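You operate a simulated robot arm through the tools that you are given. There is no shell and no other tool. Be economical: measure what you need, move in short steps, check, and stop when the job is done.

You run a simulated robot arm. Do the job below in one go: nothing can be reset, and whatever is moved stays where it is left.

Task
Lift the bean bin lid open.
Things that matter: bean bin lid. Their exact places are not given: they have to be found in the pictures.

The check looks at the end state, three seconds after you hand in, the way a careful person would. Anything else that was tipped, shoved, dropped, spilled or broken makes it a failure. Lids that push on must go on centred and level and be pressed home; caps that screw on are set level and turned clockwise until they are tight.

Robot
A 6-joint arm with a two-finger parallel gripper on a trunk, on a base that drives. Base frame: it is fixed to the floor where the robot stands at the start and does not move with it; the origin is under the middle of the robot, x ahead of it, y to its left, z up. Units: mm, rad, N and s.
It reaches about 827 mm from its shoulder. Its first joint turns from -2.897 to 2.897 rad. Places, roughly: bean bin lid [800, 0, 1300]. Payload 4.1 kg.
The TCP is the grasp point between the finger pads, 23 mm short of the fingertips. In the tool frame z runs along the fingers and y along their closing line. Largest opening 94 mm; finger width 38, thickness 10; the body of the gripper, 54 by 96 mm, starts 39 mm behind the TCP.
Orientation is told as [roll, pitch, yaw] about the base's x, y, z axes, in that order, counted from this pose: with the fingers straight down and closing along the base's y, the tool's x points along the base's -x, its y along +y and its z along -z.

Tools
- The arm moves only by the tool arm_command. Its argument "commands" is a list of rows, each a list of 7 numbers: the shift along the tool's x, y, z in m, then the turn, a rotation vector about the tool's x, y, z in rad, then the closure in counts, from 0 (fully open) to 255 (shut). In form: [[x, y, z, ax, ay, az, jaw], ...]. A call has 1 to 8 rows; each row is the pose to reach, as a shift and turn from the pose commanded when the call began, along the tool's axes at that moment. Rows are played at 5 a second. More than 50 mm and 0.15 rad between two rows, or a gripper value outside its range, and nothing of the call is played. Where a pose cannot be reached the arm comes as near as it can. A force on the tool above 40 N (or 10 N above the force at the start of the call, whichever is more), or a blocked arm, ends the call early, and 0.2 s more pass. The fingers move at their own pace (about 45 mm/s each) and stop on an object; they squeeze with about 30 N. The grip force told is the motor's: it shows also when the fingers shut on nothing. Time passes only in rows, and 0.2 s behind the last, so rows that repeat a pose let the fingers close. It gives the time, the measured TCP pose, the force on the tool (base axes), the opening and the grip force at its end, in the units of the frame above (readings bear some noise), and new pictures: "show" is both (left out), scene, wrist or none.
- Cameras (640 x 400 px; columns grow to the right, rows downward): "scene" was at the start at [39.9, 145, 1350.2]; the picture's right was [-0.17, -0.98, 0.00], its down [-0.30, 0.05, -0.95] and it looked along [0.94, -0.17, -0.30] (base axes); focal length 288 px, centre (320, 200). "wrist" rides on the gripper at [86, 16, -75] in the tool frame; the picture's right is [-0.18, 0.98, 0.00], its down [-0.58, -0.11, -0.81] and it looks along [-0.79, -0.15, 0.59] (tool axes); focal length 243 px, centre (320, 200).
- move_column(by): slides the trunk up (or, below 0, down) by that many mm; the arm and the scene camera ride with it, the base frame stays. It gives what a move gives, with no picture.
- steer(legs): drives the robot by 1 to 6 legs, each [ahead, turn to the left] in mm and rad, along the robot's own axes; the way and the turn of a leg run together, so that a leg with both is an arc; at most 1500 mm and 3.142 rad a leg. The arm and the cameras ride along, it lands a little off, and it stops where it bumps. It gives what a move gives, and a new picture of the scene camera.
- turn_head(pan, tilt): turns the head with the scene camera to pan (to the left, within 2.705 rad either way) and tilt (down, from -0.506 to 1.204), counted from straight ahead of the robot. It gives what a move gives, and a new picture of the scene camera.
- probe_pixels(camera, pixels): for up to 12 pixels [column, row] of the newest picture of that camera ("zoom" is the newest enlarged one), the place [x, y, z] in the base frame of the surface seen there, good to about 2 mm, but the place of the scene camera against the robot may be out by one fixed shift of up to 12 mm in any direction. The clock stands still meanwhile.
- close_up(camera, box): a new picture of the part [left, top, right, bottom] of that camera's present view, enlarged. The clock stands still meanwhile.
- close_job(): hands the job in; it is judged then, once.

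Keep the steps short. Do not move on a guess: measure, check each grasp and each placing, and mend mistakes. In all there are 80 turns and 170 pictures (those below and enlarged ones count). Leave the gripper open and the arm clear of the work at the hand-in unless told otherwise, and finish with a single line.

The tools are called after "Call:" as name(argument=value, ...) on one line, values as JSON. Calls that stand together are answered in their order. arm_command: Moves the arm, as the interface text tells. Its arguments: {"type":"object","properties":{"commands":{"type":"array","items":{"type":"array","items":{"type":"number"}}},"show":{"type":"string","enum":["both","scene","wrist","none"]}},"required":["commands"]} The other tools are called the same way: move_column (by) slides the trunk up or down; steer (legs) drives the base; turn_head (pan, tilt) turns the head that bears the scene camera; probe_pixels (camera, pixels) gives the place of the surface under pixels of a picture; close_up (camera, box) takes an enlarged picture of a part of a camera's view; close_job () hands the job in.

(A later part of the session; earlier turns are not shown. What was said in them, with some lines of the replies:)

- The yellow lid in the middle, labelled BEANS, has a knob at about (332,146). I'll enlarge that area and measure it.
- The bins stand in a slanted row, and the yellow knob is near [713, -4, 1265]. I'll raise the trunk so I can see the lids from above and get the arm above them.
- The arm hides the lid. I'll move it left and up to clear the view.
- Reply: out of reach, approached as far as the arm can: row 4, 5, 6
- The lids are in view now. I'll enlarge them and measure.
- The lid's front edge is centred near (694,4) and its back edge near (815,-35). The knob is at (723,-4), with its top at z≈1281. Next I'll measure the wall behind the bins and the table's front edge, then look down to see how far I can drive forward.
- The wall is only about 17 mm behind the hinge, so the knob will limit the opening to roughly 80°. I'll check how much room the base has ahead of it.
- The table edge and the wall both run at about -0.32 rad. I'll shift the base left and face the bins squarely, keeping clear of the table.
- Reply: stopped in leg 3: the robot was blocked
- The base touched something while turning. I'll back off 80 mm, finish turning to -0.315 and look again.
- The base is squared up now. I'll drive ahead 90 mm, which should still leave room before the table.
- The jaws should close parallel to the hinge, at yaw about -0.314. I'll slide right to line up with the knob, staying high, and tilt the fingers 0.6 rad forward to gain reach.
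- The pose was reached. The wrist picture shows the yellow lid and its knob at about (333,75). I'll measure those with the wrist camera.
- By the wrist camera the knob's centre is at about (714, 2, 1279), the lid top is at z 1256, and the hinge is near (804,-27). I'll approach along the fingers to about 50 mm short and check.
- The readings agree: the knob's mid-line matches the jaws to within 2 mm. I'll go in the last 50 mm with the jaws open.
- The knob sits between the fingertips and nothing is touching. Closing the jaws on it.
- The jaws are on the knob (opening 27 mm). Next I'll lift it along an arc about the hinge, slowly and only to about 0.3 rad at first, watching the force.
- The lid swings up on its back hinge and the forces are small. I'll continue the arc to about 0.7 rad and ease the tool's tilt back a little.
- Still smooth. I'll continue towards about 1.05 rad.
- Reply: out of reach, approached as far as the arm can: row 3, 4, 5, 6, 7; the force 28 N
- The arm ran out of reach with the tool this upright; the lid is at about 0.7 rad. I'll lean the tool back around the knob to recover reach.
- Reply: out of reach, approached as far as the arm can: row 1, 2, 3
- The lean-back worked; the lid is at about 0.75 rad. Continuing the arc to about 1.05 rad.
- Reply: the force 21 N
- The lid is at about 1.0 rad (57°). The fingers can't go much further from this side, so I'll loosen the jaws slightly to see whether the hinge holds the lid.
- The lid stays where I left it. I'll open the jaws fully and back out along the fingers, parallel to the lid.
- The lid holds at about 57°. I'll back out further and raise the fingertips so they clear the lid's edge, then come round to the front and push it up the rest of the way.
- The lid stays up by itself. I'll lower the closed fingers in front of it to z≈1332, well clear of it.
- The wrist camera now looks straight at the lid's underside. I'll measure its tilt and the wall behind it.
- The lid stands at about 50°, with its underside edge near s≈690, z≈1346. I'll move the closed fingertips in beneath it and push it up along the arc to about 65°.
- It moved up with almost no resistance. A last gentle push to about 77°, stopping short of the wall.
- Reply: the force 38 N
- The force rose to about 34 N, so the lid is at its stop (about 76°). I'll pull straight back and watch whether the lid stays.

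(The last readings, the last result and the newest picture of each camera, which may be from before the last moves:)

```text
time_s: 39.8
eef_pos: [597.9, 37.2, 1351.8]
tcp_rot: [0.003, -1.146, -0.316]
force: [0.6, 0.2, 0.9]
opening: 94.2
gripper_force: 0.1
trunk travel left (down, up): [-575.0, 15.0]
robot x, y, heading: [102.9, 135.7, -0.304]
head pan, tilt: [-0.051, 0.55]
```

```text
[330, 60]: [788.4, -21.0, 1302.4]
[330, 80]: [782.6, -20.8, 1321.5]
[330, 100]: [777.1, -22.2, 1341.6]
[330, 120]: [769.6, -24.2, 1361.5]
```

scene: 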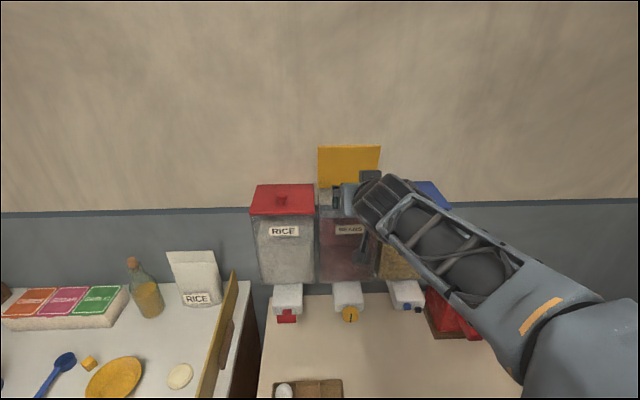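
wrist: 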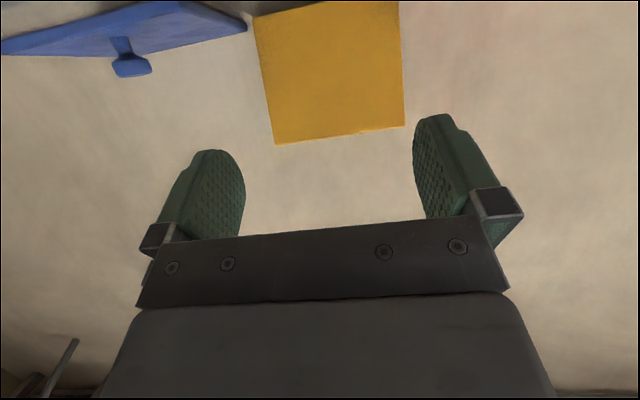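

The lid stays at about 74°. I'll move the arm a little further away and let a few seconds pass to check it doesn't creep shut.

Call:
arm_command(commands=[[0.02, 0, -0.04, 0, 0, 0, 0], [0.03, 0, -0.07, 0, 0, 0, 0], [0.03, 0, -0.07, 0, 0, 0, 0], [0.03, 0, -0.07, 0, 0, 0, 0], [0.03, 0, -0.07, 0, 0, 0, 0], [0.03, 0, -0.07, 0, 0, 0, 0], [0.03, 0, -0.07, 0, 0, 0, 0], [0.03, 0, -0.07, 0, 0, 0, 0]], show="none")

Call:
arm_command(commands=[[0, 0, 0, 0, 0, 0, 0], [0, 0, 0, 0, 0, 0, 0], [0, 0, 0, 0, 0, 0, 0], [0, 0, 0, 0, 0, 0, 0], [0, 0, 0, 0, 0, 0, 0], [0, 0, 0, 0, 0, 0, 0], [0, 0, 0, 0, 0, 0, 0], [0, 0, 0, 0, 0, 0, 0]])

Call:
probe_pixels(camera="wrist", pixels=[[330, 50], [330, 70], [330, 90], [330, 110]])

```text
time_s: 41.6
eef_pos: [526.4, 60.6, 1353.5]
tcp_rot: [0.001, -1.145, -0.316]
force: [-0.1, -0.4, 0.0]
opening: 94.3
gripper_force: 0.1
trunk travel left (down, up): [-575.0, 15.0]
robot x, y, heading: [106.8, 137.1, -0.305]
head pan, tilt: [-0.051, 0.55]
```

```text
time_s: 43.4
eef_pos: [527.2, 59.8, 1353.2]
tcp_rot: [0.001, -1.147, -0.316]
force: [0.1, 0.0, -0.5]
opening: 94.0
gripper_force: 0.0
trunk travel left (down, up): [-575.0, 15.0]
robot x, y, heading: [102.8, 136.9, -0.306]
head pan, tilt: [-0.051, 0.55]
```

scene: 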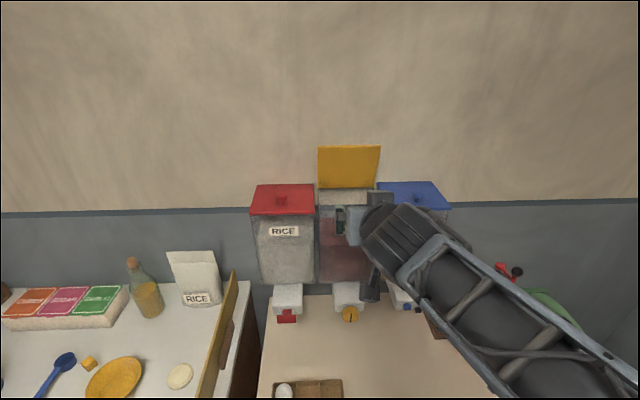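
wrist: 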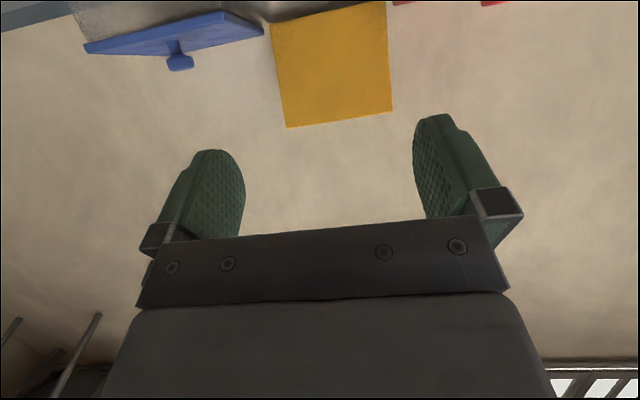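

```text
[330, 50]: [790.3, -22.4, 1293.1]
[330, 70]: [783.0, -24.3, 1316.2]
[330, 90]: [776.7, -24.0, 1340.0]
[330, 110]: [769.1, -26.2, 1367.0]
```

The lid hasn't moved in about 3.5 s; it's still about 74–75° open. The gripper is open, the arm is clear, and nothing else in view has moved, so I'm handing in.

Call:
close_job()

```text
The job is handed in.
```

The bean bin lid is open at about 75° against its stop and stays up by itself; the gripper is open, the arm is clear, and nothing else in view was moved, though the base bumped something once while turning.
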